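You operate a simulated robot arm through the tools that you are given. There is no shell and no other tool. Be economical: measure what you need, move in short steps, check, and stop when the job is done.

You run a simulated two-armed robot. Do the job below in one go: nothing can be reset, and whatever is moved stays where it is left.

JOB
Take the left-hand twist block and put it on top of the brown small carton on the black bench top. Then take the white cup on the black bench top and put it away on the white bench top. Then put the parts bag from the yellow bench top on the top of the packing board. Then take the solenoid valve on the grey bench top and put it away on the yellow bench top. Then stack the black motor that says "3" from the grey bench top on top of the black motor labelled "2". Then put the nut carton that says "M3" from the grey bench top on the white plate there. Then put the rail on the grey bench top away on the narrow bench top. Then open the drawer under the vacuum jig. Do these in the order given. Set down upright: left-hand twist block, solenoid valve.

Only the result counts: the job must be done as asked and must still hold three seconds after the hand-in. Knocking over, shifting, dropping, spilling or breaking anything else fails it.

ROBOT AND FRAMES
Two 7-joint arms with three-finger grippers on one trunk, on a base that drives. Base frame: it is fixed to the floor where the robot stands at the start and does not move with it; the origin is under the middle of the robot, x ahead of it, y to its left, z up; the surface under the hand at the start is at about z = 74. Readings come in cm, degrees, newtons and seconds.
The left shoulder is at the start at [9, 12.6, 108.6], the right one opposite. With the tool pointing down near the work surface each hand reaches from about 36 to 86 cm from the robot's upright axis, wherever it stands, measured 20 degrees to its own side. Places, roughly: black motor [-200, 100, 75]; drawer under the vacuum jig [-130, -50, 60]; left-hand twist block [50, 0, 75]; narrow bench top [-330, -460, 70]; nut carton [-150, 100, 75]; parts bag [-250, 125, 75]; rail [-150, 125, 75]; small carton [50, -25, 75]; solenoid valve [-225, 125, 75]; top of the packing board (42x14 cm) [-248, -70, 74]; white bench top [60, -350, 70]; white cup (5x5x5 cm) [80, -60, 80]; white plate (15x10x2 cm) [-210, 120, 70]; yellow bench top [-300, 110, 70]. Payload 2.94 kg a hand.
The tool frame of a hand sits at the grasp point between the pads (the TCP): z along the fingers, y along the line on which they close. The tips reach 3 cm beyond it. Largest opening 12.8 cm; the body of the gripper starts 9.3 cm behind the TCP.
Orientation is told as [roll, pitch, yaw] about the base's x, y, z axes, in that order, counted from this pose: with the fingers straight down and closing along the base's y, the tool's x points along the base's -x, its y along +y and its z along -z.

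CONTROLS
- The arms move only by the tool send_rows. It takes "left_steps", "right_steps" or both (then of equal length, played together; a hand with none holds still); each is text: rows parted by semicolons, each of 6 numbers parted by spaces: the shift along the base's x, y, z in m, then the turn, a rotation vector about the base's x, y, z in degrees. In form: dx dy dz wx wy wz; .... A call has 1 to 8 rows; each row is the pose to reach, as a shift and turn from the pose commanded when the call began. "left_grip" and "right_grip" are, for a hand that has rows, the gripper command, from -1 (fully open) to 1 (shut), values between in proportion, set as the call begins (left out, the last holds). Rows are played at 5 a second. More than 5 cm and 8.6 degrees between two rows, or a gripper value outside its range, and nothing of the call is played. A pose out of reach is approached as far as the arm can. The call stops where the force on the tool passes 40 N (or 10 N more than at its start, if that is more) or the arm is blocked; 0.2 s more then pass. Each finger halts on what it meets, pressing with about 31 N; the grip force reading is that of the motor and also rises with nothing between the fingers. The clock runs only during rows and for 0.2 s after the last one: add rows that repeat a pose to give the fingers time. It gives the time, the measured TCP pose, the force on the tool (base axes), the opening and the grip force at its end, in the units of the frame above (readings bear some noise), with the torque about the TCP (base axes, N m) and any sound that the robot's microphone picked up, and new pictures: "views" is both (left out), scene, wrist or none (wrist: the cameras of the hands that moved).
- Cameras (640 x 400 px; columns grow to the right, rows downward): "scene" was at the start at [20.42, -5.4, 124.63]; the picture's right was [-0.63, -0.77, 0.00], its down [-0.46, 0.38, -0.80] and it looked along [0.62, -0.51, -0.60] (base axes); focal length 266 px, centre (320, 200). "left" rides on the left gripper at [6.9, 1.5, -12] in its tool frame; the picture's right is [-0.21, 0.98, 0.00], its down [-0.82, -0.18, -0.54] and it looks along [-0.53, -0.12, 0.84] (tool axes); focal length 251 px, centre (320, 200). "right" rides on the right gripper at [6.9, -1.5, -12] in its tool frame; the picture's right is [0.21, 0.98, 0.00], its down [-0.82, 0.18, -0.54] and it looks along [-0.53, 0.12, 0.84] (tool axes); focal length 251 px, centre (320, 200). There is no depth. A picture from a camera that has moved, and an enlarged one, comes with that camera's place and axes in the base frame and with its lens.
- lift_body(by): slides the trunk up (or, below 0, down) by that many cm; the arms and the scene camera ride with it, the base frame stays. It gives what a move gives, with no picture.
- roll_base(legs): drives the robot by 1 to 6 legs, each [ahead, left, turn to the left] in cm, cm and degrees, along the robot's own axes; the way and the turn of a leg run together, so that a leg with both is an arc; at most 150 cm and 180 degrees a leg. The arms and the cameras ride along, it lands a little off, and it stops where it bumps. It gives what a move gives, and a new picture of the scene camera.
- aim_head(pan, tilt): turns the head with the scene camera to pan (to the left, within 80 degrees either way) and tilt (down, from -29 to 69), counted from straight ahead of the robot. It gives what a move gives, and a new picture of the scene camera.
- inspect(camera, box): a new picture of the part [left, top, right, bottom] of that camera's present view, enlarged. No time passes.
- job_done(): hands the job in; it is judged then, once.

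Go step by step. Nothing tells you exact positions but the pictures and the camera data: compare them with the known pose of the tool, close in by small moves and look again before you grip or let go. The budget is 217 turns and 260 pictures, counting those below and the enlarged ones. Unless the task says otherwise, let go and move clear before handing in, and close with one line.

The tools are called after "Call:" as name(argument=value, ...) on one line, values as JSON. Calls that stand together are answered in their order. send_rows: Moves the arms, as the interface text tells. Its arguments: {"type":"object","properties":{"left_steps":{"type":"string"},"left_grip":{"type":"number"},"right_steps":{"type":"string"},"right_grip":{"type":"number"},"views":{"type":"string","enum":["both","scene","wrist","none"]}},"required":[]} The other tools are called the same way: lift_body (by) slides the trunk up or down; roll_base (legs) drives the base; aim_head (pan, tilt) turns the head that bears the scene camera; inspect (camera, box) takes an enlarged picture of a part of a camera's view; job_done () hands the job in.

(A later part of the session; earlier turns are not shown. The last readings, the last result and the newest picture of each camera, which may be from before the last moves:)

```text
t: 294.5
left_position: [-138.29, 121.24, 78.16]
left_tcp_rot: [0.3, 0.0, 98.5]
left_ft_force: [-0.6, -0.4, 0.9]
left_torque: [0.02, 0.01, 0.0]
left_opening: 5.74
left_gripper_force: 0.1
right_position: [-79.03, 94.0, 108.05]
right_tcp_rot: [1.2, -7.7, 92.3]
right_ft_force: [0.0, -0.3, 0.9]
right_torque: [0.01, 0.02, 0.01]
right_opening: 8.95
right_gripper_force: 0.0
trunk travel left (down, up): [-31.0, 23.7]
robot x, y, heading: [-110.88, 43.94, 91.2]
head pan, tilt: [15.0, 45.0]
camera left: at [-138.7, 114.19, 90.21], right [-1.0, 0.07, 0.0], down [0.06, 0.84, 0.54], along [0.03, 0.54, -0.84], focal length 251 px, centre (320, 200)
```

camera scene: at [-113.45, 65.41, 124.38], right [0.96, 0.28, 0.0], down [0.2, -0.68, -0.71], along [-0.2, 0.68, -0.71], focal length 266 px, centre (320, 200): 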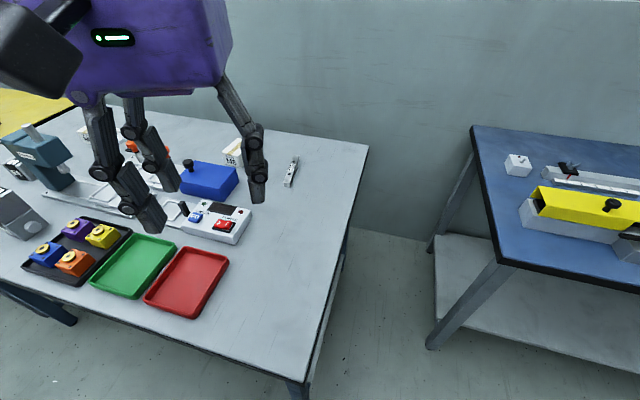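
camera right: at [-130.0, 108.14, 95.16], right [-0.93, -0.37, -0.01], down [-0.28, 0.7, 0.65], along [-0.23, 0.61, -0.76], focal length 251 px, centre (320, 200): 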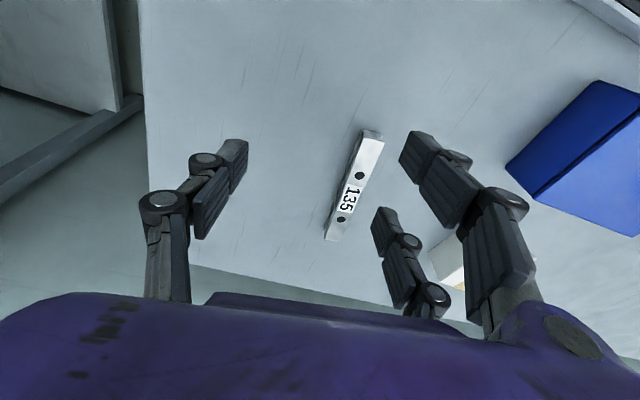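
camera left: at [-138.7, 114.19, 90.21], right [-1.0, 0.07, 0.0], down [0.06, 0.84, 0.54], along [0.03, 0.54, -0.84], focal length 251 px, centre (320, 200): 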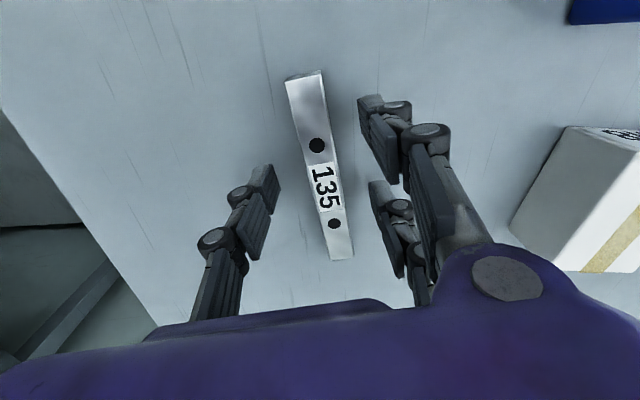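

Call:
send_rows(left_steps="0 0.003 -0.005 0 0 0; 0 0.003 -0.009 0 0 0; 0 0.003 -0.009 0 0 0", views="none")

Call:
send_rows(left_steps="0 0 0 0 0 0; 0 0 0 0 0 0; 0 0 0 0 0 0; 0 0 0 0 0 0", left_grip=1, views="wrist")

```text
t: 295.3
left_position: [-138.28, 121.61, 77.17]
left_tcp_rot: [0.2, 0.0, 98.6]
left_ft_force: [-0.4, 0.0, 0.4]
left_torque: [0.0, -0.01, -0.01]
left_opening: 5.78
left_gripper_force: 0.0
right_position: [-78.94, 94.08, 107.95]
right_tcp_rot: [1.3, -7.9, 92.2]
right_ft_force: [-0.9, -0.3, 0.1]
right_torque: [0.03, 0.02, 0.0]
right_opening: 8.96
right_gripper_force: 0.1
trunk travel left (down, up): [-31.0, 23.7]
robot x, y, heading: [-111.22, 44.33, 90.9]
head pan, tilt: [15.0, 45.0]
```

```text
t: 296.3
left_position: [-138.28, 121.63, 77.2]
left_tcp_rot: [0.2, 0.1, 98.6]
left_ft_force: [-1.8, -0.7, 0.2]
left_torque: [-0.02, -0.02, 0.03]
left_opening: 1.97
left_gripper_force: 31.1
right_position: [-79.01, 94.02, 108.04]
right_tcp_rot: [1.3, -7.9, 92.4]
right_ft_force: [-0.5, -0.6, 0.4]
right_torque: [-0.01, 0.0, 0.01]
right_opening: 8.95
right_gripper_force: 0.2
trunk travel left (down, up): [-31.0, 23.7]
robot x, y, heading: [-111.51, 44.09, 91.0]
head pan, tilt: [15.0, 45.0]
camera left: at [-138.74, 114.61, 89.28], right [-1.0, 0.07, 0.0], down [0.06, 0.84, 0.54], along [0.03, 0.54, -0.84], focal length 251 px, centre (320, 200)
```

left: 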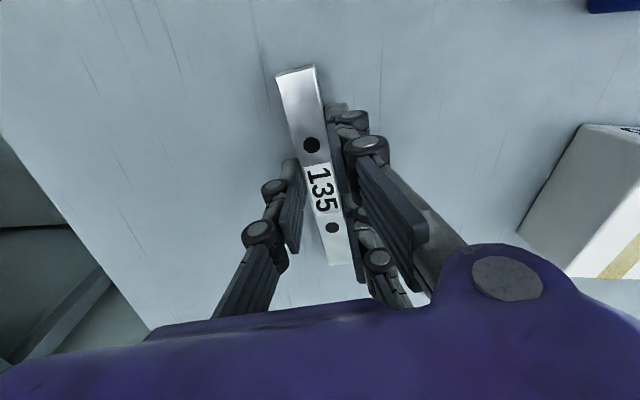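

Gripped at 2 cm. I lift the rail and pull it back toward me.

Call:
send_rows(left_steps="0 0 0.04 0 0 0; 0 0 0.08 0 0 0; 0 0 0.12 0 0 0; 0 -0.02 0.16 0 0 0; 0 -0.055 0.19 0 0 0; 0 -0.095 0.22 0 0 0; 0 -0.135 0.25 0 0 0; 0 -0.175 0.28 0 0 0", views="wrist")

```text
t: 298.1
left_position: [-138.23, 104.03, 105.79]
left_tcp_rot: [0.2, 0.2, 98.7]
left_ft_force: [-0.3, 0.6, -3.5]
left_torque: [0.0, 0.01, 0.02]
left_opening: 1.95
left_gripper_force: 30.9
right_position: [-78.91, 93.76, 108.13]
right_tcp_rot: [1.3, -7.8, 92.2]
right_ft_force: [0.1, -0.2, 1.1]
right_torque: [0.02, 0.01, 0.02]
right_opening: 8.96
right_gripper_force: 0.0
trunk travel left (down, up): [-31.0, 23.7]
robot x, y, heading: [-111.18, 44.2, 90.9]
head pan, tilt: [15.0, 45.0]
camera left: at [-138.68, 96.94, 117.88], right [-1.0, 0.07, 0.0], down [0.06, 0.84, 0.54], along [0.03, 0.54, -0.84], focal length 251 px, centre (320, 200)
```

left: 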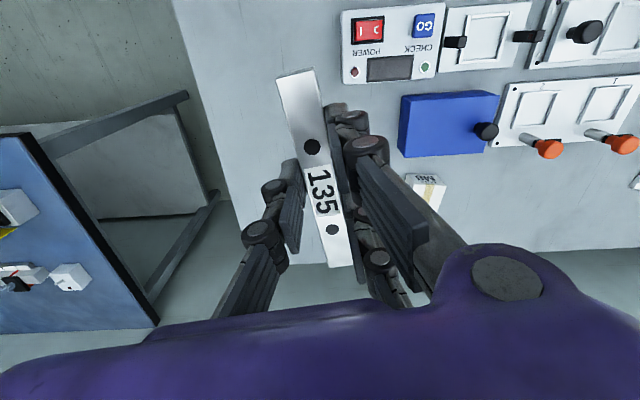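

Rail held. I tuck both arms, back into the aisle and face west to go round the green benches.

Call:
send_rows(left_steps="0 -0.04 0.01 0 0 0; 0.01 -0.08 0.02 0 0 0; 0.02 -0.12 0.03 0 0 0; 0.03 -0.16 0.04 0 0 0; 0.03 -0.19 0.05 0 0 0", right_steps="0 -0.03 0.02 0 0 0; -0.01 -0.06 0.04 0 0 0; -0.02 -0.08 0.05 0 0 0; -0.03 -0.1 0.06 0 0 0; -0.04 -0.11 0.06 0 0 0", views="none")

Call:
roll_base(legs=[[-25, 0, 0], [0, 0, 89], [120, 0, 0], [100, 0, 0]])

Call:
aim_head(pan=50, tilt=20)

```text
t: 299.3
left_position: [-135.5, 85.21, 110.19]
left_tcp_rot: [0.2, 0.1, 98.6]
left_ft_force: [-0.1, 0.1, -3.5]
left_torque: [0.02, -0.02, -0.01]
left_opening: 1.94
left_gripper_force: 31.4
right_position: [-83.24, 82.93, 113.86]
right_tcp_rot: [1.1, -7.8, 92.3]
right_ft_force: [0.3, 0.0, -0.1]
right_torque: [0.02, -0.05, -0.01]
right_opening: 8.98
right_gripper_force: 0.2
trunk travel left (down, up): [-31.0, 23.7]
robot x, y, heading: [-111.27, 44.27, 91.0]
head pan, tilt: [15.0, 45.0]
```

```text
t: 315.4
left_position: [-374.01, -1.43, 110.12]
left_tcp_rot: [0.2, 0.0, -173.5]
left_ft_force: [0.3, 0.3, -3.9]
left_torque: [0.0, -0.06, 0.01]
left_opening: 1.95
left_gripper_force: 30.7
right_position: [-369.87, 50.79, 113.85]
right_tcp_rot: [1.2, -7.7, -179.7]
right_ft_force: [0.0, 0.3, -0.4]
right_torque: [0.0, 0.0, 0.01]
right_opening: 8.93
right_gripper_force: 0.1
trunk travel left (down, up): [-31.0, 23.7]
robot x, y, heading: [-332.31, 21.69, 179.0]
head pan, tilt: [15.0, 45.0]
camera scene: at [-353.17, 19.89, 124.37], right [-0.24, 0.97, 0.0], down [0.69, 0.17, -0.71], along [-0.69, -0.17, -0.71], focal length 266 px, centre (320, 200)
```

scene: 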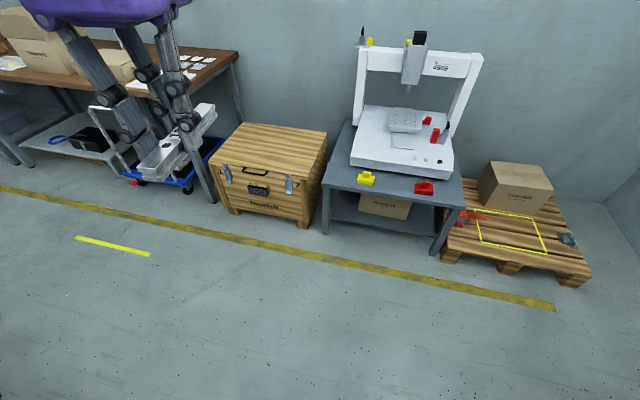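

```text
t: 316.5
left_position: [-373.91, -1.5, 110.18]
left_tcp_rot: [0.3, 0.0, -173.6]
left_ft_force: [0.5, 0.1, -3.0]
left_torque: [0.02, -0.02, 0.0]
left_opening: 1.97
left_gripper_force: 31.6
right_position: [-369.98, 50.77, 113.92]
right_tcp_rot: [1.3, -7.9, -179.7]
right_ft_force: [0.1, -0.5, -0.1]
right_torque: [-0.01, -0.01, -0.02]
right_opening: 8.96
right_gripper_force: 0.1
trunk travel left (down, up): [-31.0, 23.7]
robot x, y, heading: [-332.22, 21.48, 179.1]
head pan, tilt: [50.0, 20.0]
camera scene: at [-351.38, 14.84, 128.23], right [-0.76, 0.66, 0.0], down [0.22, 0.26, -0.94], along [-0.62, -0.71, -0.34], focal length 266 px, centre (320, 200)
```

scene: 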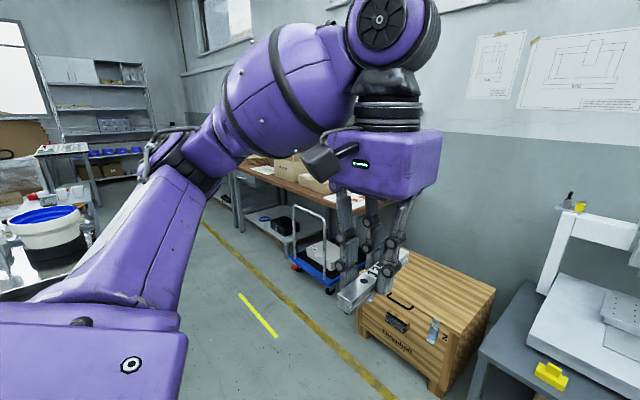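

There's an aisle going south on the west side. I turn left to face it.

Call:
roll_base(legs=[[12, 0, 0], [0, 0, 90]])

Call:
aim_head(pan=0, tilt=20)

```text
t: 321.6
left_position: [-319.88, -19.44, 110.19]
left_tcp_rot: [0.2, 0.1, -81.5]
left_ft_force: [-1.0, 0.0, -3.0]
left_torque: [0.02, 0.03, -0.02]
left_opening: 1.97
left_gripper_force: 30.7
right_position: [-372.35, -17.2, 113.83]
right_tcp_rot: [1.3, -7.8, -87.7]
right_ft_force: [0.1, -0.9, 1.0]
right_torque: [0.0, -0.03, 0.01]
right_opening: 8.97
right_gripper_force: 0.1
trunk travel left (down, up): [-31.0, 23.7]
robot x, y, heading: [-344.31, 22.06, -88.9]
head pan, tilt: [50.0, 20.0]
camera scene: at [-336.76, 2.62, 128.24], right [-0.63, -0.78, 0.0], down [-0.27, 0.22, -0.94], along [0.73, -0.59, -0.34], focal length 266 px, centre (320, 200)
```

scene: 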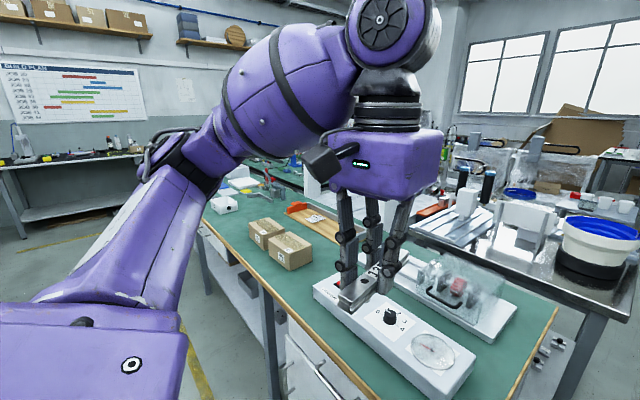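

```text
t: 322.8
left_position: [-319.98, -19.45, 110.21]
left_tcp_rot: [0.2, 0.0, -81.5]
left_ft_force: [-0.4, 0.3, -3.6]
left_torque: [0.03, 0.02, -0.01]
left_opening: 1.97
left_gripper_force: 30.9
right_position: [-372.37, -17.09, 113.77]
right_tcp_rot: [1.3, -7.8, -87.7]
right_ft_force: [0.3, 0.1, -0.3]
right_torque: [-0.02, -0.03, -0.03]
right_opening: 8.97
right_gripper_force: 0.0
trunk travel left (down, up): [-31.0, 23.7]
robot x, y, heading: [-344.26, 21.84, -89.3]
head pan, tilt: [0.0, 20.0]
camera scene: at [-343.83, -0.83, 128.24], right [-1.0, -0.02, 0.0], down [-0.01, 0.34, -0.94], along [0.02, -0.94, -0.34], focal length 266 px, centre (320, 200)
```

scene: 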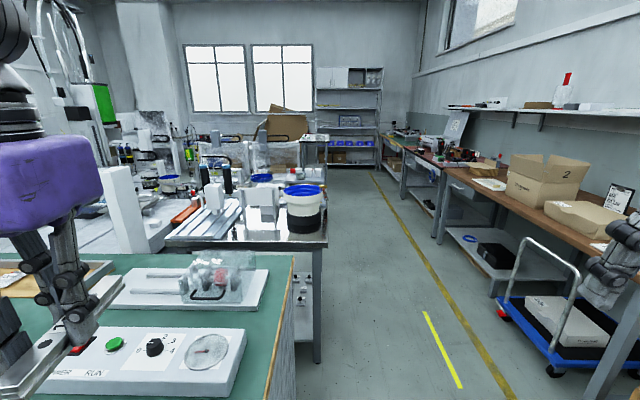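

The route is clear: aisle between x≈−344 and −450. I shift to mid-aisle and drive south.

Call:
roll_base(legs=[[0, -48, -0.8], [120, 0, 0], [120, 0, 0]])

```text
t: 338.8
left_position: [-365.94, -258.2, 110.09]
left_tcp_rot: [0.2, 0.0, -82.4]
left_ft_force: [-0.2, 0.7, -3.1]
left_torque: [0.02, 0.01, 0.03]
left_opening: 1.96
left_gripper_force: 30.9
right_position: [-418.26, -255.23, 113.85]
right_tcp_rot: [1.4, -7.8, -88.6]
right_ft_force: [-0.4, -0.2, 0.0]
right_torque: [0.03, 0.01, 0.0]
right_opening: 8.99
right_gripper_force: 0.0
trunk travel left (down, up): [-31.0, 23.7]
robot x, y, heading: [-389.77, -216.68, -89.8]
head pan, tilt: [0.0, 20.0]
camera scene: at [-389.52, -239.35, 128.24], right [-1.0, 0.0, 0.0], down [0.0, 0.34, -0.94], along [0.0, -0.94, -0.34], focal length 266 px, centre (320, 200)
```

scene: 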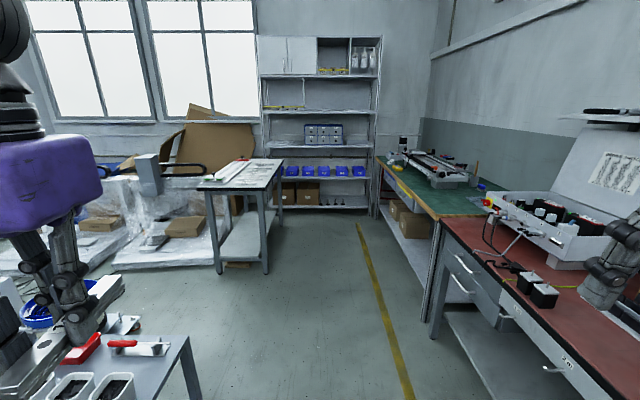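

Call:
inspect(camera="scene", box=[180, 140, 300, 215])

```text
5.33 times, centred on (240, 178) of scene
camera zoom: at [-389.52, -239.35, 128.24], right [-1.0, 0.0, 0.0], down [0.0, 0.34, -0.94], along [0.0, -0.94, -0.34], focal length 1417 px, centre (747, 320)
```

zoom: 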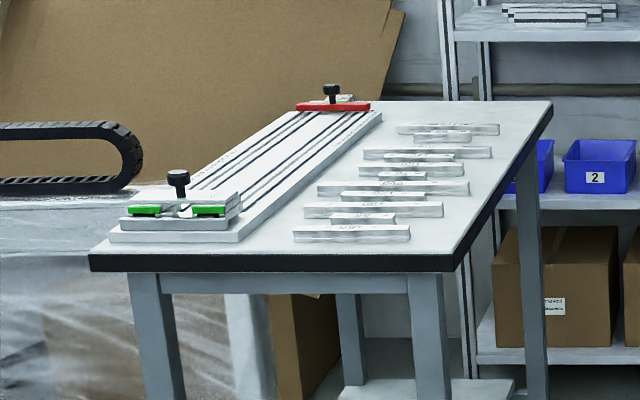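

The narrow bench carries a row of rails and a long jig; its near edge strip is free. I'll approach from the west aisle, facing +x.

Call:
roll_base(legs=[[110, 0, 0], [104, 0, 0], [0, 0, 90]])

Call:
aim_head(pan=10, tilt=45)

```text
t: 353.3
left_position: [-351.16, -410.62, 110.24]
left_tcp_rot: [0.3, 0.0, 5.7]
left_ft_force: [0.0, 0.1, -2.4]
left_torque: [0.01, 0.05, 0.0]
left_opening: 1.96
left_gripper_force: 31.1
right_position: [-356.07, -462.91, 113.84]
right_tcp_rot: [1.2, -7.7, -0.6]
right_ft_force: [-0.2, 0.7, -0.8]
right_torque: [0.0, -0.01, 0.01]
right_opening: 8.96
right_gripper_force: 0.1
trunk travel left (down, up): [-31.0, 23.7]
robot x, y, heading: [-393.65, -433.08, -2.0]
head pan, tilt: [0.0, 20.0]
camera scene: at [-370.83, -433.56, 128.24], right [-0.03, -1.0, 0.0], down [-0.34, 0.01, -0.94], along [0.94, -0.03, -0.34], focal length 266 px, centre (320, 200)
```

scene: 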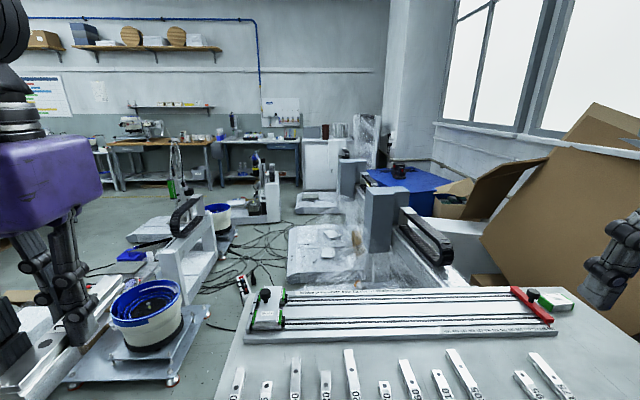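

```text
t: 354.2
left_position: [-351.28, -410.64, 110.18]
left_tcp_rot: [0.2, 0.1, 5.6]
left_ft_force: [-1.1, 0.0, -3.0]
left_torque: [0.0, 0.0, -0.01]
left_opening: 1.96
left_gripper_force: 30.9
right_position: [-356.15, -462.84, 113.88]
right_tcp_rot: [1.2, -7.9, -0.6]
right_ft_force: [-0.1, 0.0, 0.3]
right_torque: [0.01, -0.01, -0.02]
right_opening: 8.95
right_gripper_force: 0.1
trunk travel left (down, up): [-31.0, 23.7]
robot x, y, heading: [-393.46, -432.95, -1.6]
head pan, tilt: [10.0, 45.0]
camera scene: at [-372.08, -432.11, 124.38], right [0.14, -0.99, 0.0], down [-0.7, -0.1, -0.71], along [0.7, 0.1, -0.71], focal length 266 px, centre (320, 200)
```

scene: 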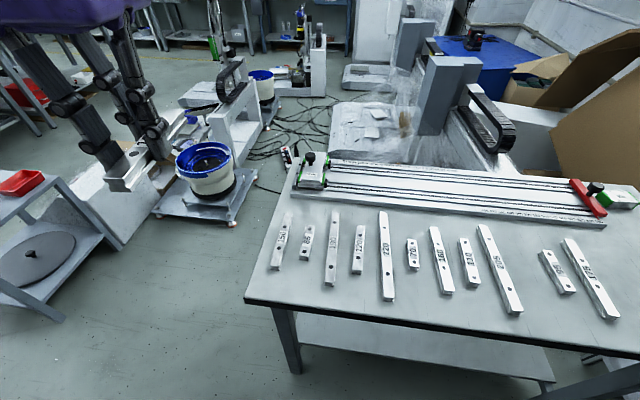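

The row of rails leaves free space at the south end of the bench (beyond y≈−488). I shift right ~65 and look there.

Call:
roll_base(legs=[[0, -62, 1.8]])

Call:
aim_head(pan=0, tilt=50)

```text
t: 358.4
left_position: [-353.2, -452.51, 109.88]
left_tcp_rot: [-0.7, 0.1, 7.3]
left_ft_force: [-0.5, -0.5, -3.8]
left_torque: [-0.01, 0.05, 0.01]
left_opening: 1.98
left_gripper_force: 31.2
right_position: [-356.58, -504.9, 114.44]
right_tcp_rot: [1.0, -7.7, 1.0]
right_ft_force: [-0.5, 1.1, 0.4]
right_torque: [-0.03, -0.02, 0.03]
right_opening: 8.94
right_gripper_force: 0.1
trunk travel left (down, up): [-31.0, 23.7]
robot x, y, heading: [-394.32, -478.04, -0.2]
head pan, tilt: [10.0, 45.0]
stopped in leg 1: the robot was blocked; the commanded pose is now the measured one
camera scene: at [-373.5, -474.43, 124.42], right [0.17, -0.98, 0.02], down [-0.69, -0.13, -0.71], along [0.7, 0.11, -0.71], focal length 266 px, centre (320, 200)
```

scene: 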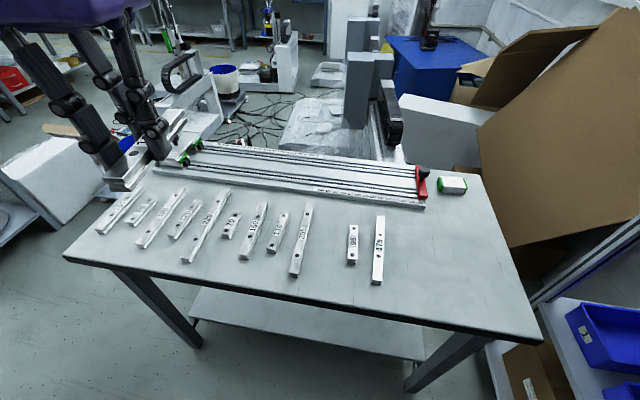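

```text
t: 359.1
left_position: [-353.13, -452.67, 109.84]
left_tcp_rot: [-0.8, 0.0, 7.3]
left_ft_force: [0.0, -0.2, -2.7]
left_torque: [-0.01, 0.0, -0.02]
left_opening: 1.99
left_gripper_force: 31.2
right_position: [-356.44, -504.88, 114.34]
right_tcp_rot: [0.9, -7.8, 1.0]
right_ft_force: [-0.1, 0.0, -0.2]
right_torque: [-0.02, 0.01, 0.0]
right_opening: 8.96
right_gripper_force: 0.1
trunk travel left (down, up): [-31.0, 23.7]
robot x, y, heading: [-394.86, -477.81, -0.1]
head pan, tilt: [0.0, 50.0]
camera scene: at [-373.71, -475.82, 123.72], right [0.0, -1.0, 0.02], down [-0.76, -0.01, -0.64], along [0.64, -0.02, -0.76], focal length 266 px, centre (320, 200)
```

scene: 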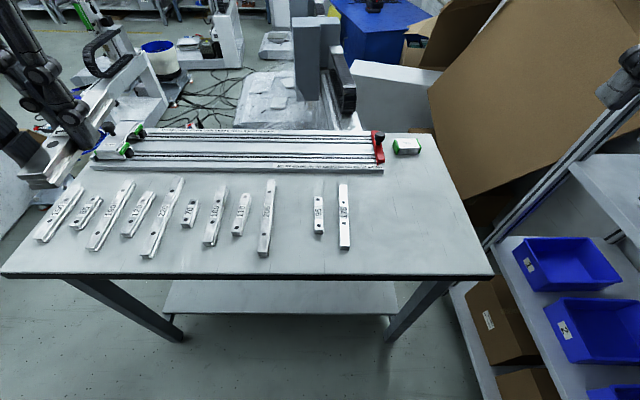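

The base touched the lower shelf on the right, so I back off left 4 cm. I'll use the wide gap in the rail row at about y≈−471 instead; zoom in on it.

Call:
roll_base(legs=[[0, 4, 0]])

Call:
inspect(camera="scene", box=[220, 150, 380, 280])

Call:
inspect(camera="scene", box=[420, 200, 640, 400])

```text
t: 360.1
left_position: [-352.87, -450.74, 110.23]
left_tcp_rot: [0.1, 0.1, 7.2]
left_ft_force: [0.3, -0.3, -3.1]
left_torque: [-0.03, 0.04, 0.02]
left_opening: 1.93
left_gripper_force: 31.3
right_position: [-356.24, -503.14, 113.71]
right_tcp_rot: [2.0, -7.4, 0.7]
right_ft_force: [-0.3, 0.1, -0.5]
right_torque: [-0.03, 0.0, 0.0]
right_opening: 8.96
right_gripper_force: 0.0
trunk travel left (down, up): [-31.0, 23.7]
robot x, y, heading: [-394.73, -474.28, -0.4]
head pan, tilt: [0.0, 50.0]
camera scene: at [-373.4, -474.27, 123.68], right [-0.01, -1.0, 0.0], down [-0.77, 0.0, -0.64], along [0.64, 0.0, -0.77], focal length 266 px, centre (320, 200)
```

scene: 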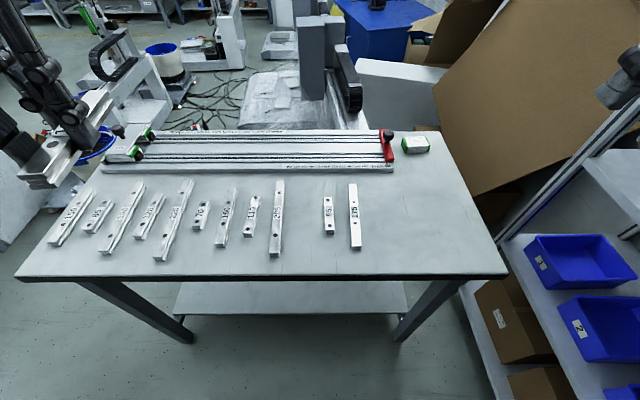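

```text
3.08 times, centred on (300, 215) of scene
camera zoom: at [-373.4, -474.27, 123.68], right [-0.01, -1.0, 0.0], down [-0.77, 0.0, -0.64], along [0.64, 0.0, -0.77], focal length 817 px, centre (382, 154)
```

zoom: 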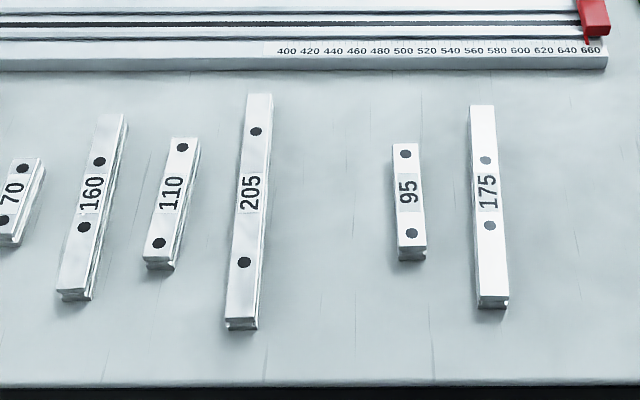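

```text
2.00 times, centred on (530, 300) of scene
camera zoom: at [-373.4, -474.27, 123.68], right [-0.01, -1.0, 0.0], down [-0.77, 0.0, -0.64], along [0.64, 0.0, -0.77], focal length 531 px, centre (-100, 0)
```

zoom: 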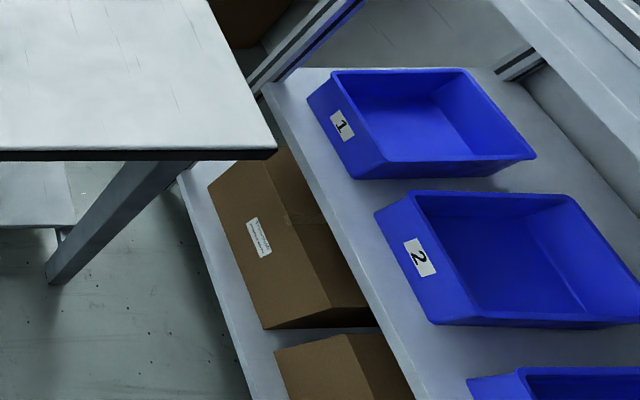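

Gap between rails "205" and "95" is 9 cm wide, centre y≈−470.6. I bring the rail over it, aligned.

Call:
send_rows(left_steps="0.02 -0.03 -0.01 0 0 -1; 0.04 -0.06 -0.02 0 0 -2; 0.06 -0.09 -0.04 0 0 -3; 0.08 -0.12 -0.06 0 0 -4; 0.1 -0.15 -0.08 0 0 -5; 0.12 -0.175 -0.11 0 0 -6; 0.147 -0.199 -0.14 0 0 -7.2; 0.147 -0.199 -0.18 0 0 -7.2", views="both")

```text
t: 361.9
left_position: [-338.14, -470.37, 92.09]
left_tcp_rot: [0.2, 0.1, -0.1]
left_ft_force: [-0.3, 0.2, -1.9]
left_torque: [-0.04, 0.03, -0.02]
left_opening: 1.95
left_gripper_force: 31.6
right_position: [-356.28, -503.19, 113.72]
right_tcp_rot: [2.1, -7.5, 0.7]
right_ft_force: [-1.0, 0.0, -0.3]
right_torque: [-0.05, -0.01, 0.03]
right_opening: 8.96
right_gripper_force: 0.1
trunk travel left (down, up): [-31.0, 23.7]
robot x, y, heading: [-394.5, -474.05, -0.2]
head pan, tilt: [0.0, 50.0]
camera scene: at [-373.41, -474.12, 123.68], right [0.0, -1.0, 0.0], down [-0.77, 0.0, -0.64], along [0.64, 0.0, -0.77], focal length 266 px, centre (320, 200)
camera left: at [-345.05, -468.94, 104.13], right [0.21, 0.98, 0.0], down [0.82, -0.18, 0.54], along [0.53, -0.11, -0.84], focal length 251 px, centre (320, 200)
```

scene: 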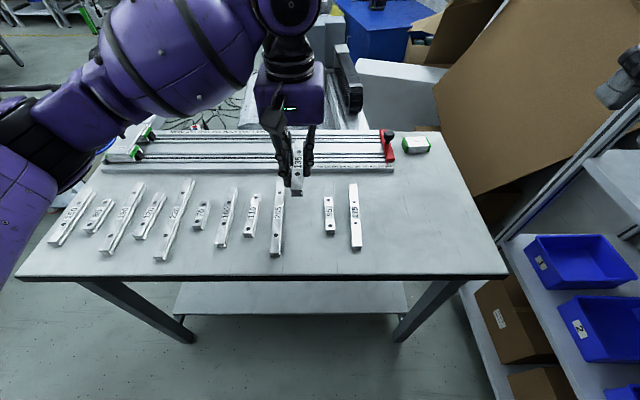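
left: 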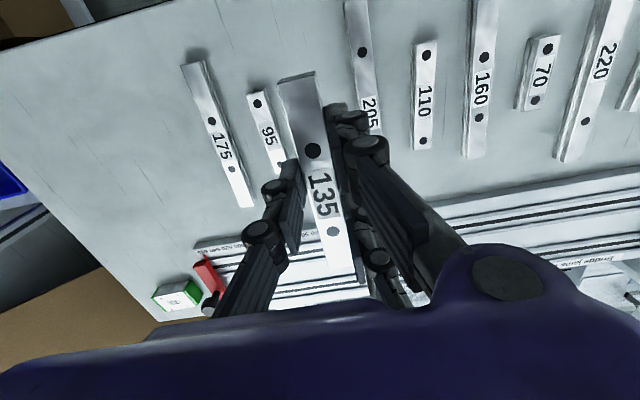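

Call:
send_rows(left_steps="0 0 -0.04 0 0 0; 0 0 -0.08 0 0 0; 0 0 -0.12 0 0 0; 0 0 -0.135 0 0 0; 0 0 -0.135 0 0 0", views="both")

```text
t: 363.1
left_position: [-338.11, -470.61, 78.82]
left_tcp_rot: [0.1, 0.0, 0.0]
left_ft_force: [0.6, -0.6, -2.8]
left_torque: [0.03, 0.04, 0.02]
left_opening: 1.96
left_gripper_force: 31.1
right_position: [-356.23, -503.19, 113.73]
right_tcp_rot: [2.1, -7.5, 0.7]
right_ft_force: [-1.1, 0.0, -0.3]
right_torque: [0.0, -0.04, 0.02]
right_opening: 8.94
right_gripper_force: 0.0
trunk travel left (down, up): [-31.0, 23.7]
robot x, y, heading: [-394.54, -474.41, -0.3]
head pan, tilt: [0.0, 50.0]
camera scene: at [-373.41, -474.22, 123.68], right [0.0, -1.0, 0.0], down [-0.77, 0.0, -0.64], along [0.64, 0.0, -0.77], focal length 266 px, centre (320, 200)
camera left: at [-345.04, -469.2, 90.84], right [0.21, 0.98, 0.0], down [0.82, -0.18, 0.54], along [0.53, -0.11, -0.84], focal length 251 px, centre (320, 200)
```

scene: 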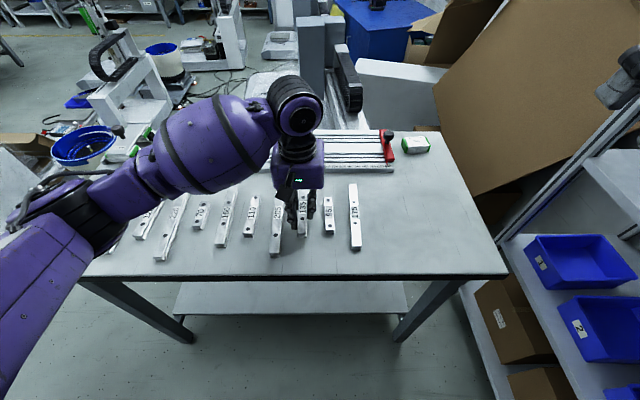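
left: 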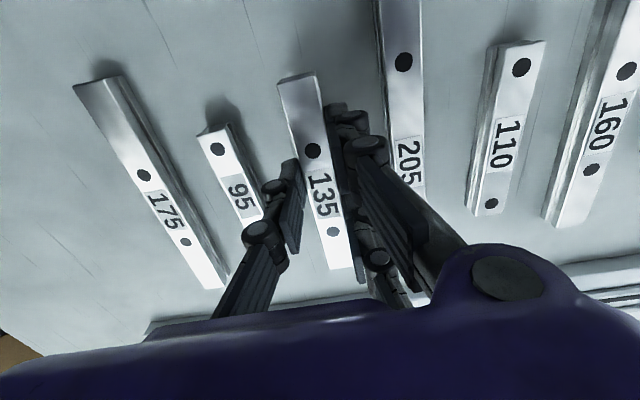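

Call:
send_rows(left_steps="0 0 -0.005 0 0 0; 0 0 -0.009 0 0 0; 0 0 -0.012 0 0 0; 0 0 -0.015 0 0 0; 0 0 -0.017 0 0 0; 0 0 -0.017 0 0 0", views="none")

```text
t: 364.5
left_position: [-338.1, -470.73, 77.14]
left_tcp_rot: [0.2, 0.0, 0.0]
left_ft_force: [3.0, 0.7, 11.4]
left_torque: [-0.12, 0.68, 0.05]
left_opening: 1.99
left_gripper_force: 30.7
right_position: [-356.28, -503.35, 113.73]
right_tcp_rot: [2.0, -7.5, 0.7]
right_ft_force: [-0.4, -0.1, -0.2]
right_torque: [-0.01, 0.05, 0.0]
right_opening: 8.95
right_gripper_force: 0.1
trunk travel left (down, up): [-31.0, 23.7]
robot x, y, heading: [-394.26, -474.87, -0.3]
head pan, tilt: [0.0, 50.0]
```

Contact. I open just a little and lift straight up.

Call:
send_rows(left_steps="0 0 0.001 0 0 0; 0 0 0.001 0 0 0; 0 0 0.001 0 0 0", left_grip=0.45, views="none")

Call:
send_rows(left_steps="0 0 0.03 0 0 0; 0 0 0.07 0 0 0; 0 0 0.11 0 0 0; 0 0 0.15 0 0 0; 0 0 0.19 0 0 0; 0 0.03 0.22 0 0 0; -0.02 0.07 0.24 0 0 0; -0.04 0.11 0.26 0 0 0", views="both")

```text
t: 365.3
left_position: [-338.28, -470.63, 76.98]
left_tcp_rot: [0.2, 0.2, 0.0]
left_ft_force: [0.1, 0.3, -0.4]
left_torque: [-0.03, 0.01, 0.01]
left_opening: 3.5
left_gripper_force: 0.1
right_position: [-356.31, -503.23, 113.68]
right_tcp_rot: [2.0, -7.5, 0.6]
right_ft_force: [-0.1, 0.9, -0.4]
right_torque: [0.01, -0.03, -0.05]
right_opening: 8.96
right_gripper_force: 0.1
trunk travel left (down, up): [-31.0, 23.7]
robot x, y, heading: [-394.68, -474.56, -0.2]
head pan, tilt: [0.0, 50.0]
```

```text
t: 367.1
left_position: [-342.27, -459.55, 102.88]
left_tcp_rot: [0.2, 0.2, -0.1]
left_ft_force: [-0.4, -0.5, 0.1]
left_torque: [-0.02, -0.03, -0.01]
left_opening: 3.51
left_gripper_force: 0.0
right_position: [-356.23, -503.11, 113.8]
right_tcp_rot: [2.0, -7.6, 0.7]
right_ft_force: [-0.2, -1.0, 0.3]
right_torque: [-0.03, 0.0, -0.01]
right_opening: 8.99
right_gripper_force: 0.0
trunk travel left (down, up): [-31.0, 23.7]
robot x, y, heading: [-394.47, -474.14, -0.4]
head pan, tilt: [0.0, 50.0]
camera scene: at [-373.55, -474.12, 123.71], right [0.0, -1.0, 0.0], down [-0.77, 0.0, -0.64], along [0.64, 0.0, -0.77], focal length 266 px, centre (320, 200)
camera left: at [-349.11, -458.1, 115.07], right [0.22, 0.98, 0.0], down [0.82, -0.18, 0.54], along [0.53, -0.11, -0.84], focal length 251 px, centre (320, 200)
```

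scene: 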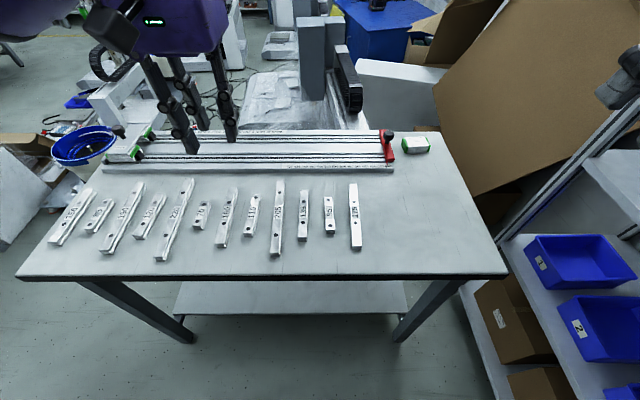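
left: 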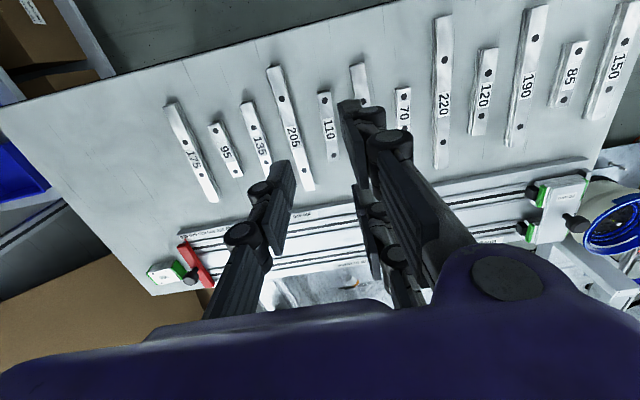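

Rail "135" is put away neatly. Now I drive back north to the green bench for the drawer.

Call:
roll_base(legs=[[0, 60, 0], [0, 0, 90], [140, 0, 0], [145, 0, 0], [145, 0, 0]])

```text
t: 397.0
left_position: [-428.1, 70.88, 103.01]
left_tcp_rot: [0.2, 0.2, 92.3]
left_ft_force: [0.8, 0.4, 0.8]
left_torque: [0.01, 0.04, -0.02]
left_opening: 3.51
left_gripper_force: 0.0
right_position: [-383.94, 58.52, 113.76]
right_tcp_rot: [2.1, -7.5, 93.0]
right_ft_force: [0.1, -0.4, 0.7]
right_torque: [-0.02, 0.02, -0.02]
right_opening: 8.98
right_gripper_force: 0.1
trunk travel left (down, up): [-31.0, 23.7]
robot x, y, heading: [-411.64, 19.51, 92.1]
head pan, tilt: [0.0, 50.0]
camera scene: at [-412.04, 40.16, 123.68], right [1.0, 0.04, 0.0], down [0.03, -0.77, -0.64], along [-0.02, 0.64, -0.77], focal length 266 px, centre (320, 200)
```

scene: 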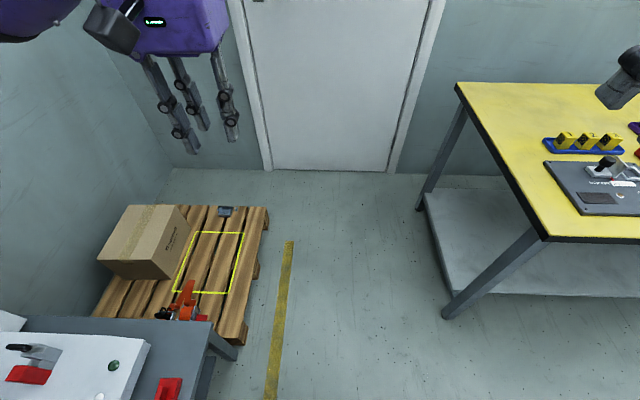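

Call:
roll_base(legs=[[0, 0, -92], [120, 0, 0], [125, 0, 0], [0, 0, -90]])

Call:
aim_head(pan=15, tilt=35)

```text
t: 416.5
left_position: [-149.56, -27.05, 102.91]
left_tcp_rot: [0.2, 0.1, -84.7]
left_ft_force: [-0.7, -0.1, 0.7]
left_torque: [-0.01, -0.02, 0.02]
left_opening: 3.5
left_gripper_force: 0.0
right_position: [-194.14, -16.98, 113.7]
right_tcp_rot: [2.2, -7.5, -84.2]
right_ft_force: [-0.4, 0.6, 0.1]
right_torque: [0.02, 0.05, -0.02]
right_opening: 8.95
right_gripper_force: 0.0
trunk travel left (down, up): [-31.0, 23.7]
robot x, y, heading: [-168.49, 23.76, -85.3]
head pan, tilt: [0.0, 50.0]
camera scene: at [-166.82, 2.98, 123.69], right [-1.0, -0.09, 0.0], down [-0.07, 0.76, -0.64], along [0.06, -0.64, -0.77], focal length 266 px, centre (320, 200)
```

scene: 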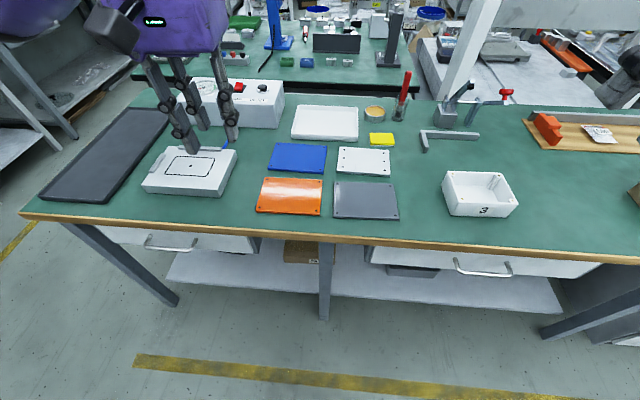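

```text
t: 417.3
left_position: [-149.44, -27.08, 102.9]
left_tcp_rot: [0.2, 0.1, -84.9]
left_ft_force: [0.3, 0.3, 1.0]
left_torque: [-0.02, -0.01, 0.0]
left_opening: 3.54
left_gripper_force: 0.1
right_position: [-194.19, -17.12, 113.94]
right_tcp_rot: [2.2, -7.5, -84.1]
right_ft_force: [-0.1, 0.3, -0.9]
right_torque: [-0.01, 0.01, 0.0]
right_opening: 8.96
right_gripper_force: 0.1
trunk travel left (down, up): [-31.0, 23.7]
robot x, y, heading: [-168.75, 23.98, -85.1]
head pan, tilt: [15.0, 35.0]
camera scene: at [-164.48, 2.37, 125.85], right [-0.94, -0.34, 0.0], down [-0.2, 0.54, -0.82], along [0.28, -0.77, -0.57], focal length 266 px, centre (320, 200)
```

scene: 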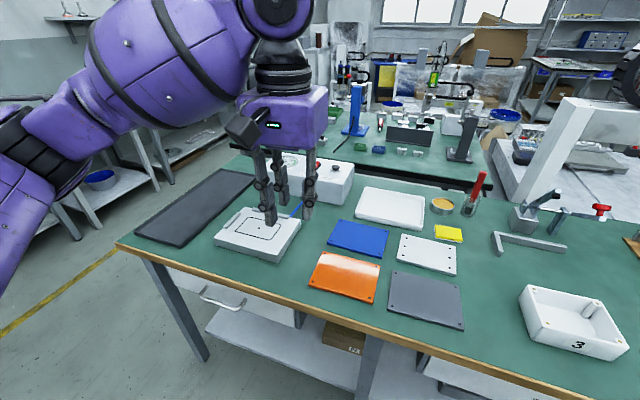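

The vacuum jig (white plate with gasket and hose) is at x≈−132; the drawer with a bow handle lies below it. I zoom in on the handle.

Call:
inspect(camera="scene", box=[130, 230, 330, 370])

```text
2.86 times, centred on (230, 300) of scene
camera zoom: at [-164.48, 2.37, 125.85], right [-0.94, -0.34, 0.0], down [-0.2, 0.54, -0.82], along [0.28, -0.77, -0.57], focal length 759 px, centre (577, -86)
```

zoom: 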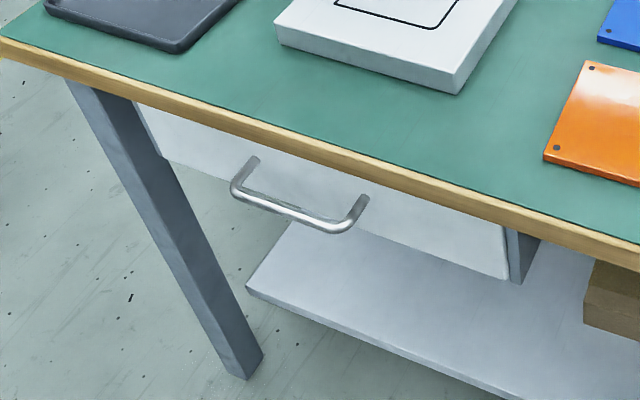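

Handle bar: about x −119…−131, y≈−27.7, z≈64, sticking out of the bench edge. I'll come from above/front at 45°, fingers above and below the bar. First square the base and turn the left hand.

Call:
roll_base(legs=[[0, 9, -4.8]])

Call:
send_rows(left_steps="0 0.02 0 0 0 8; 0.01 0.04 0 0 0 16; 0.02 0.06 0 0 0 24; 0.03 0.08 0 0 0 32; 0.04 0.1 0 0 0 40; 0.05 0.12 0 0 0 48; 0.06 0.12 0 0 0 56; 0.07 0.12 0 0 0 64", left_grip=0.3, views="scene")

```text
t: 418.7
left_position: [-144.81, -27.98, 102.99]
left_tcp_rot: [0.2, 0.1, -89.6]
left_ft_force: [0.0, -0.4, 0.4]
left_torque: [0.01, -0.01, 0.0]
left_opening: 3.5
left_gripper_force: 0.1
right_position: [-188.42, -14.33, 113.73]
right_tcp_rot: [2.1, -7.6, -88.8]
right_ft_force: [1.5, -0.5, -0.1]
right_torque: [-0.01, 0.02, -0.01]
right_opening: 8.94
right_gripper_force: 0.1
trunk travel left (down, up): [-31.0, 23.7]
robot x, y, heading: [-159.68, 24.18, -89.7]
head pan, tilt: [15.0, 35.0]
camera scene: at [-157.36, 2.5, 125.86], right [-0.97, -0.26, 0.0], down [-0.15, 0.55, -0.82], along [0.21, -0.79, -0.57], focal length 266 px, centre (320, 200)
```

scene: 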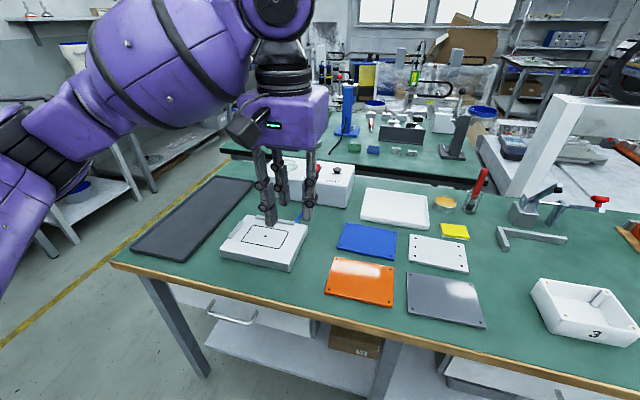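

```text
t: 420.5
left_position: [-137.93, -15.95, 103.01]
left_tcp_rot: [0.1, 0.1, -25.7]
left_ft_force: [0.5, -0.2, -0.1]
left_torque: [-0.06, 0.0, 0.0]
left_opening: 4.48
left_gripper_force: 0.0
right_position: [-188.46, -14.4, 113.75]
right_tcp_rot: [2.1, -7.5, -88.8]
right_ft_force: [-0.3, -0.1, -0.4]
right_torque: [0.02, -0.01, -0.01]
right_opening: 8.93
right_gripper_force: 0.0
trunk travel left (down, up): [-31.0, 23.7]
robot x, y, heading: [-159.84, 24.55, -89.7]
head pan, tilt: [15.0, 35.0]
camera scene: at [-157.36, 2.54, 125.87], right [-0.97, -0.26, 0.0], down [-0.15, 0.55, -0.82], along [0.21, -0.79, -0.57], focal length 266 px, centre (320, 200)
```

scene: 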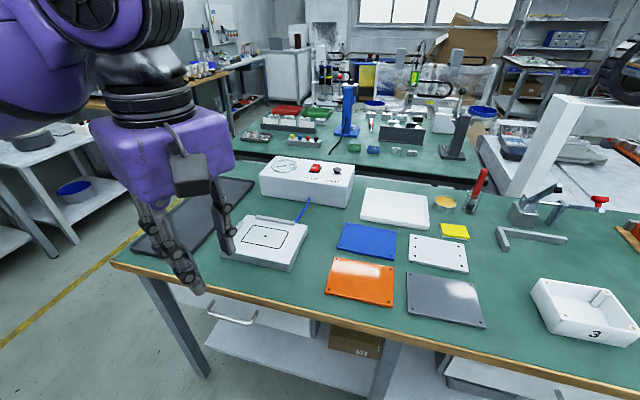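

Call:
send_rows(left_steps="0.03 0.02 0 0 0 7; 0.06 0.04 -0.01 0 0 14; 0.09 0.06 -0.02 0 0 21; 0.13 0.08 -0.03 0 0 25.7; 0.13 0.08 -0.05 0 0 25.7", views="none")

Call:
send_rows(left_steps="0 0 -0.01 -7.5 0 0; 0 0 -0.02 -15 0 0; 0 0 -0.03 -22.5 0 0; 0 0 -0.05 -30 0 0; 0 0 -0.07 -37.5 0 0; 0 0 -0.09 -45 0 0; 0 0 -0.09 -45 0 0", views="both")

```text
t: 421.7
left_position: [-124.6, -7.91, 97.83]
left_tcp_rot: [0.2, 0.0, 0.1]
left_ft_force: [0.2, -0.4, 0.2]
left_torque: [-0.01, -0.01, -0.01]
left_opening: 4.48
left_gripper_force: 0.0
right_position: [-188.48, -14.34, 113.63]
right_tcp_rot: [2.1, -7.5, -88.9]
right_ft_force: [-0.3, 0.3, 0.2]
right_torque: [0.04, -0.03, -0.02]
right_opening: 8.97
right_gripper_force: 0.1
trunk travel left (down, up): [-31.0, 23.7]
robot x, y, heading: [-159.67, 24.04, -89.4]
head pan, tilt: [15.0, 35.0]
```

```text
t: 423.3
left_position: [-116.61, -13.61, 83.61]
left_tcp_rot: [-44.7, 0.3, -0.1]
left_ft_force: [-1.1, -0.2, 0.4]
left_torque: [0.01, -0.04, 0.04]
left_opening: 4.47
left_gripper_force: 0.1
left hand out of reach, approached as far as the arm can: row 1, 2, 3, 4, 5, 6, 7
right_position: [-188.55, -14.39, 113.67]
right_tcp_rot: [2.1, -7.6, -88.9]
right_ft_force: [0.5, -0.7, 0.4]
right_torque: [0.01, -0.03, 0.01]
right_opening: 8.97
right_gripper_force: 0.0
trunk travel left (down, up): [-31.0, 23.7]
robot x, y, heading: [-159.67, 24.76, -89.8]
head pan, tilt: [15.0, 35.0]
camera scene: at [-157.45, 2.45, 125.85], right [-0.97, -0.26, 0.0], down [-0.15, 0.55, -0.82], along [0.21, -0.79, -0.57], focal length 266 px, centre (320, 200)
camera left: at [-123.52, -4.06, 91.19], right [0.21, 0.69, -0.69], down [0.82, 0.25, 0.51], along [0.52, -0.67, -0.52], focal length 251 px, centre (320, 200)
```

scene: 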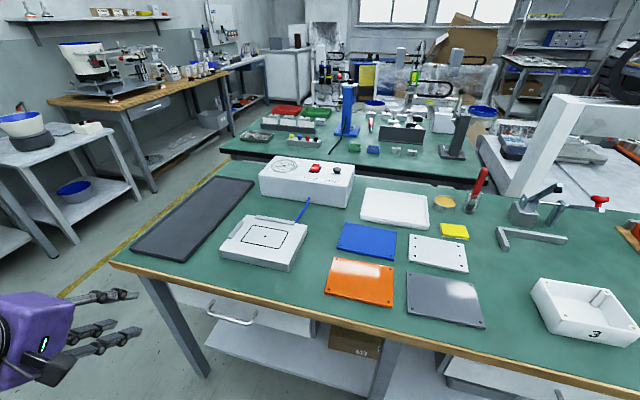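
left: 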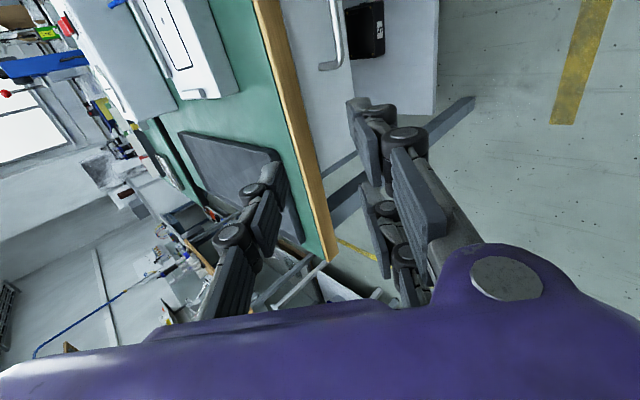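

Call:
inspect(camera="left", box=[260, 0, 420, 120])

Call:
inspect(camera="scene", box=[180, 270, 300, 350])

```text
3.33 times, centred on (340, 60) of left
camera zoom: at [-123.52, -4.06, 91.19], right [0.21, 0.69, -0.69], down [0.82, 0.25, 0.51], along [0.52, -0.67, -0.52], focal length 838 px, centre (253, 667)
```

zoom: 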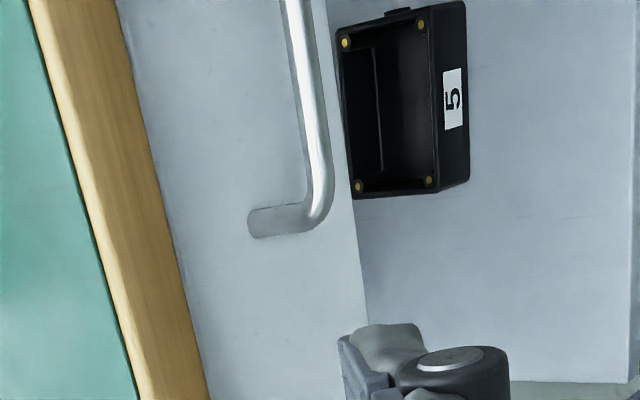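

```text
5.00 times, centred on (240, 310) of scene
camera zoom: at [-157.45, 2.45, 125.85], right [-0.97, -0.26, 0.0], down [-0.15, 0.55, -0.82], along [0.21, -0.79, -0.57], focal length 1328 px, centre (720, -350)
```

zoom: 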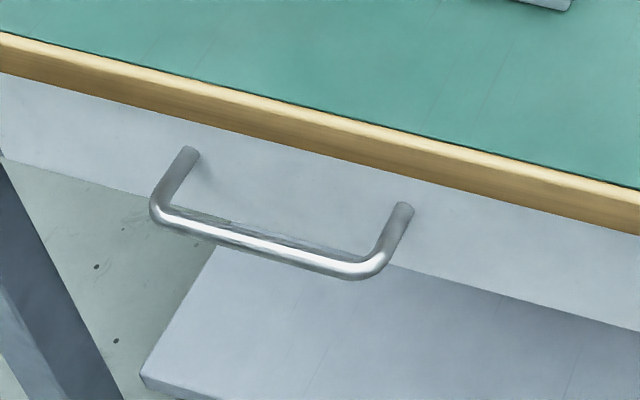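

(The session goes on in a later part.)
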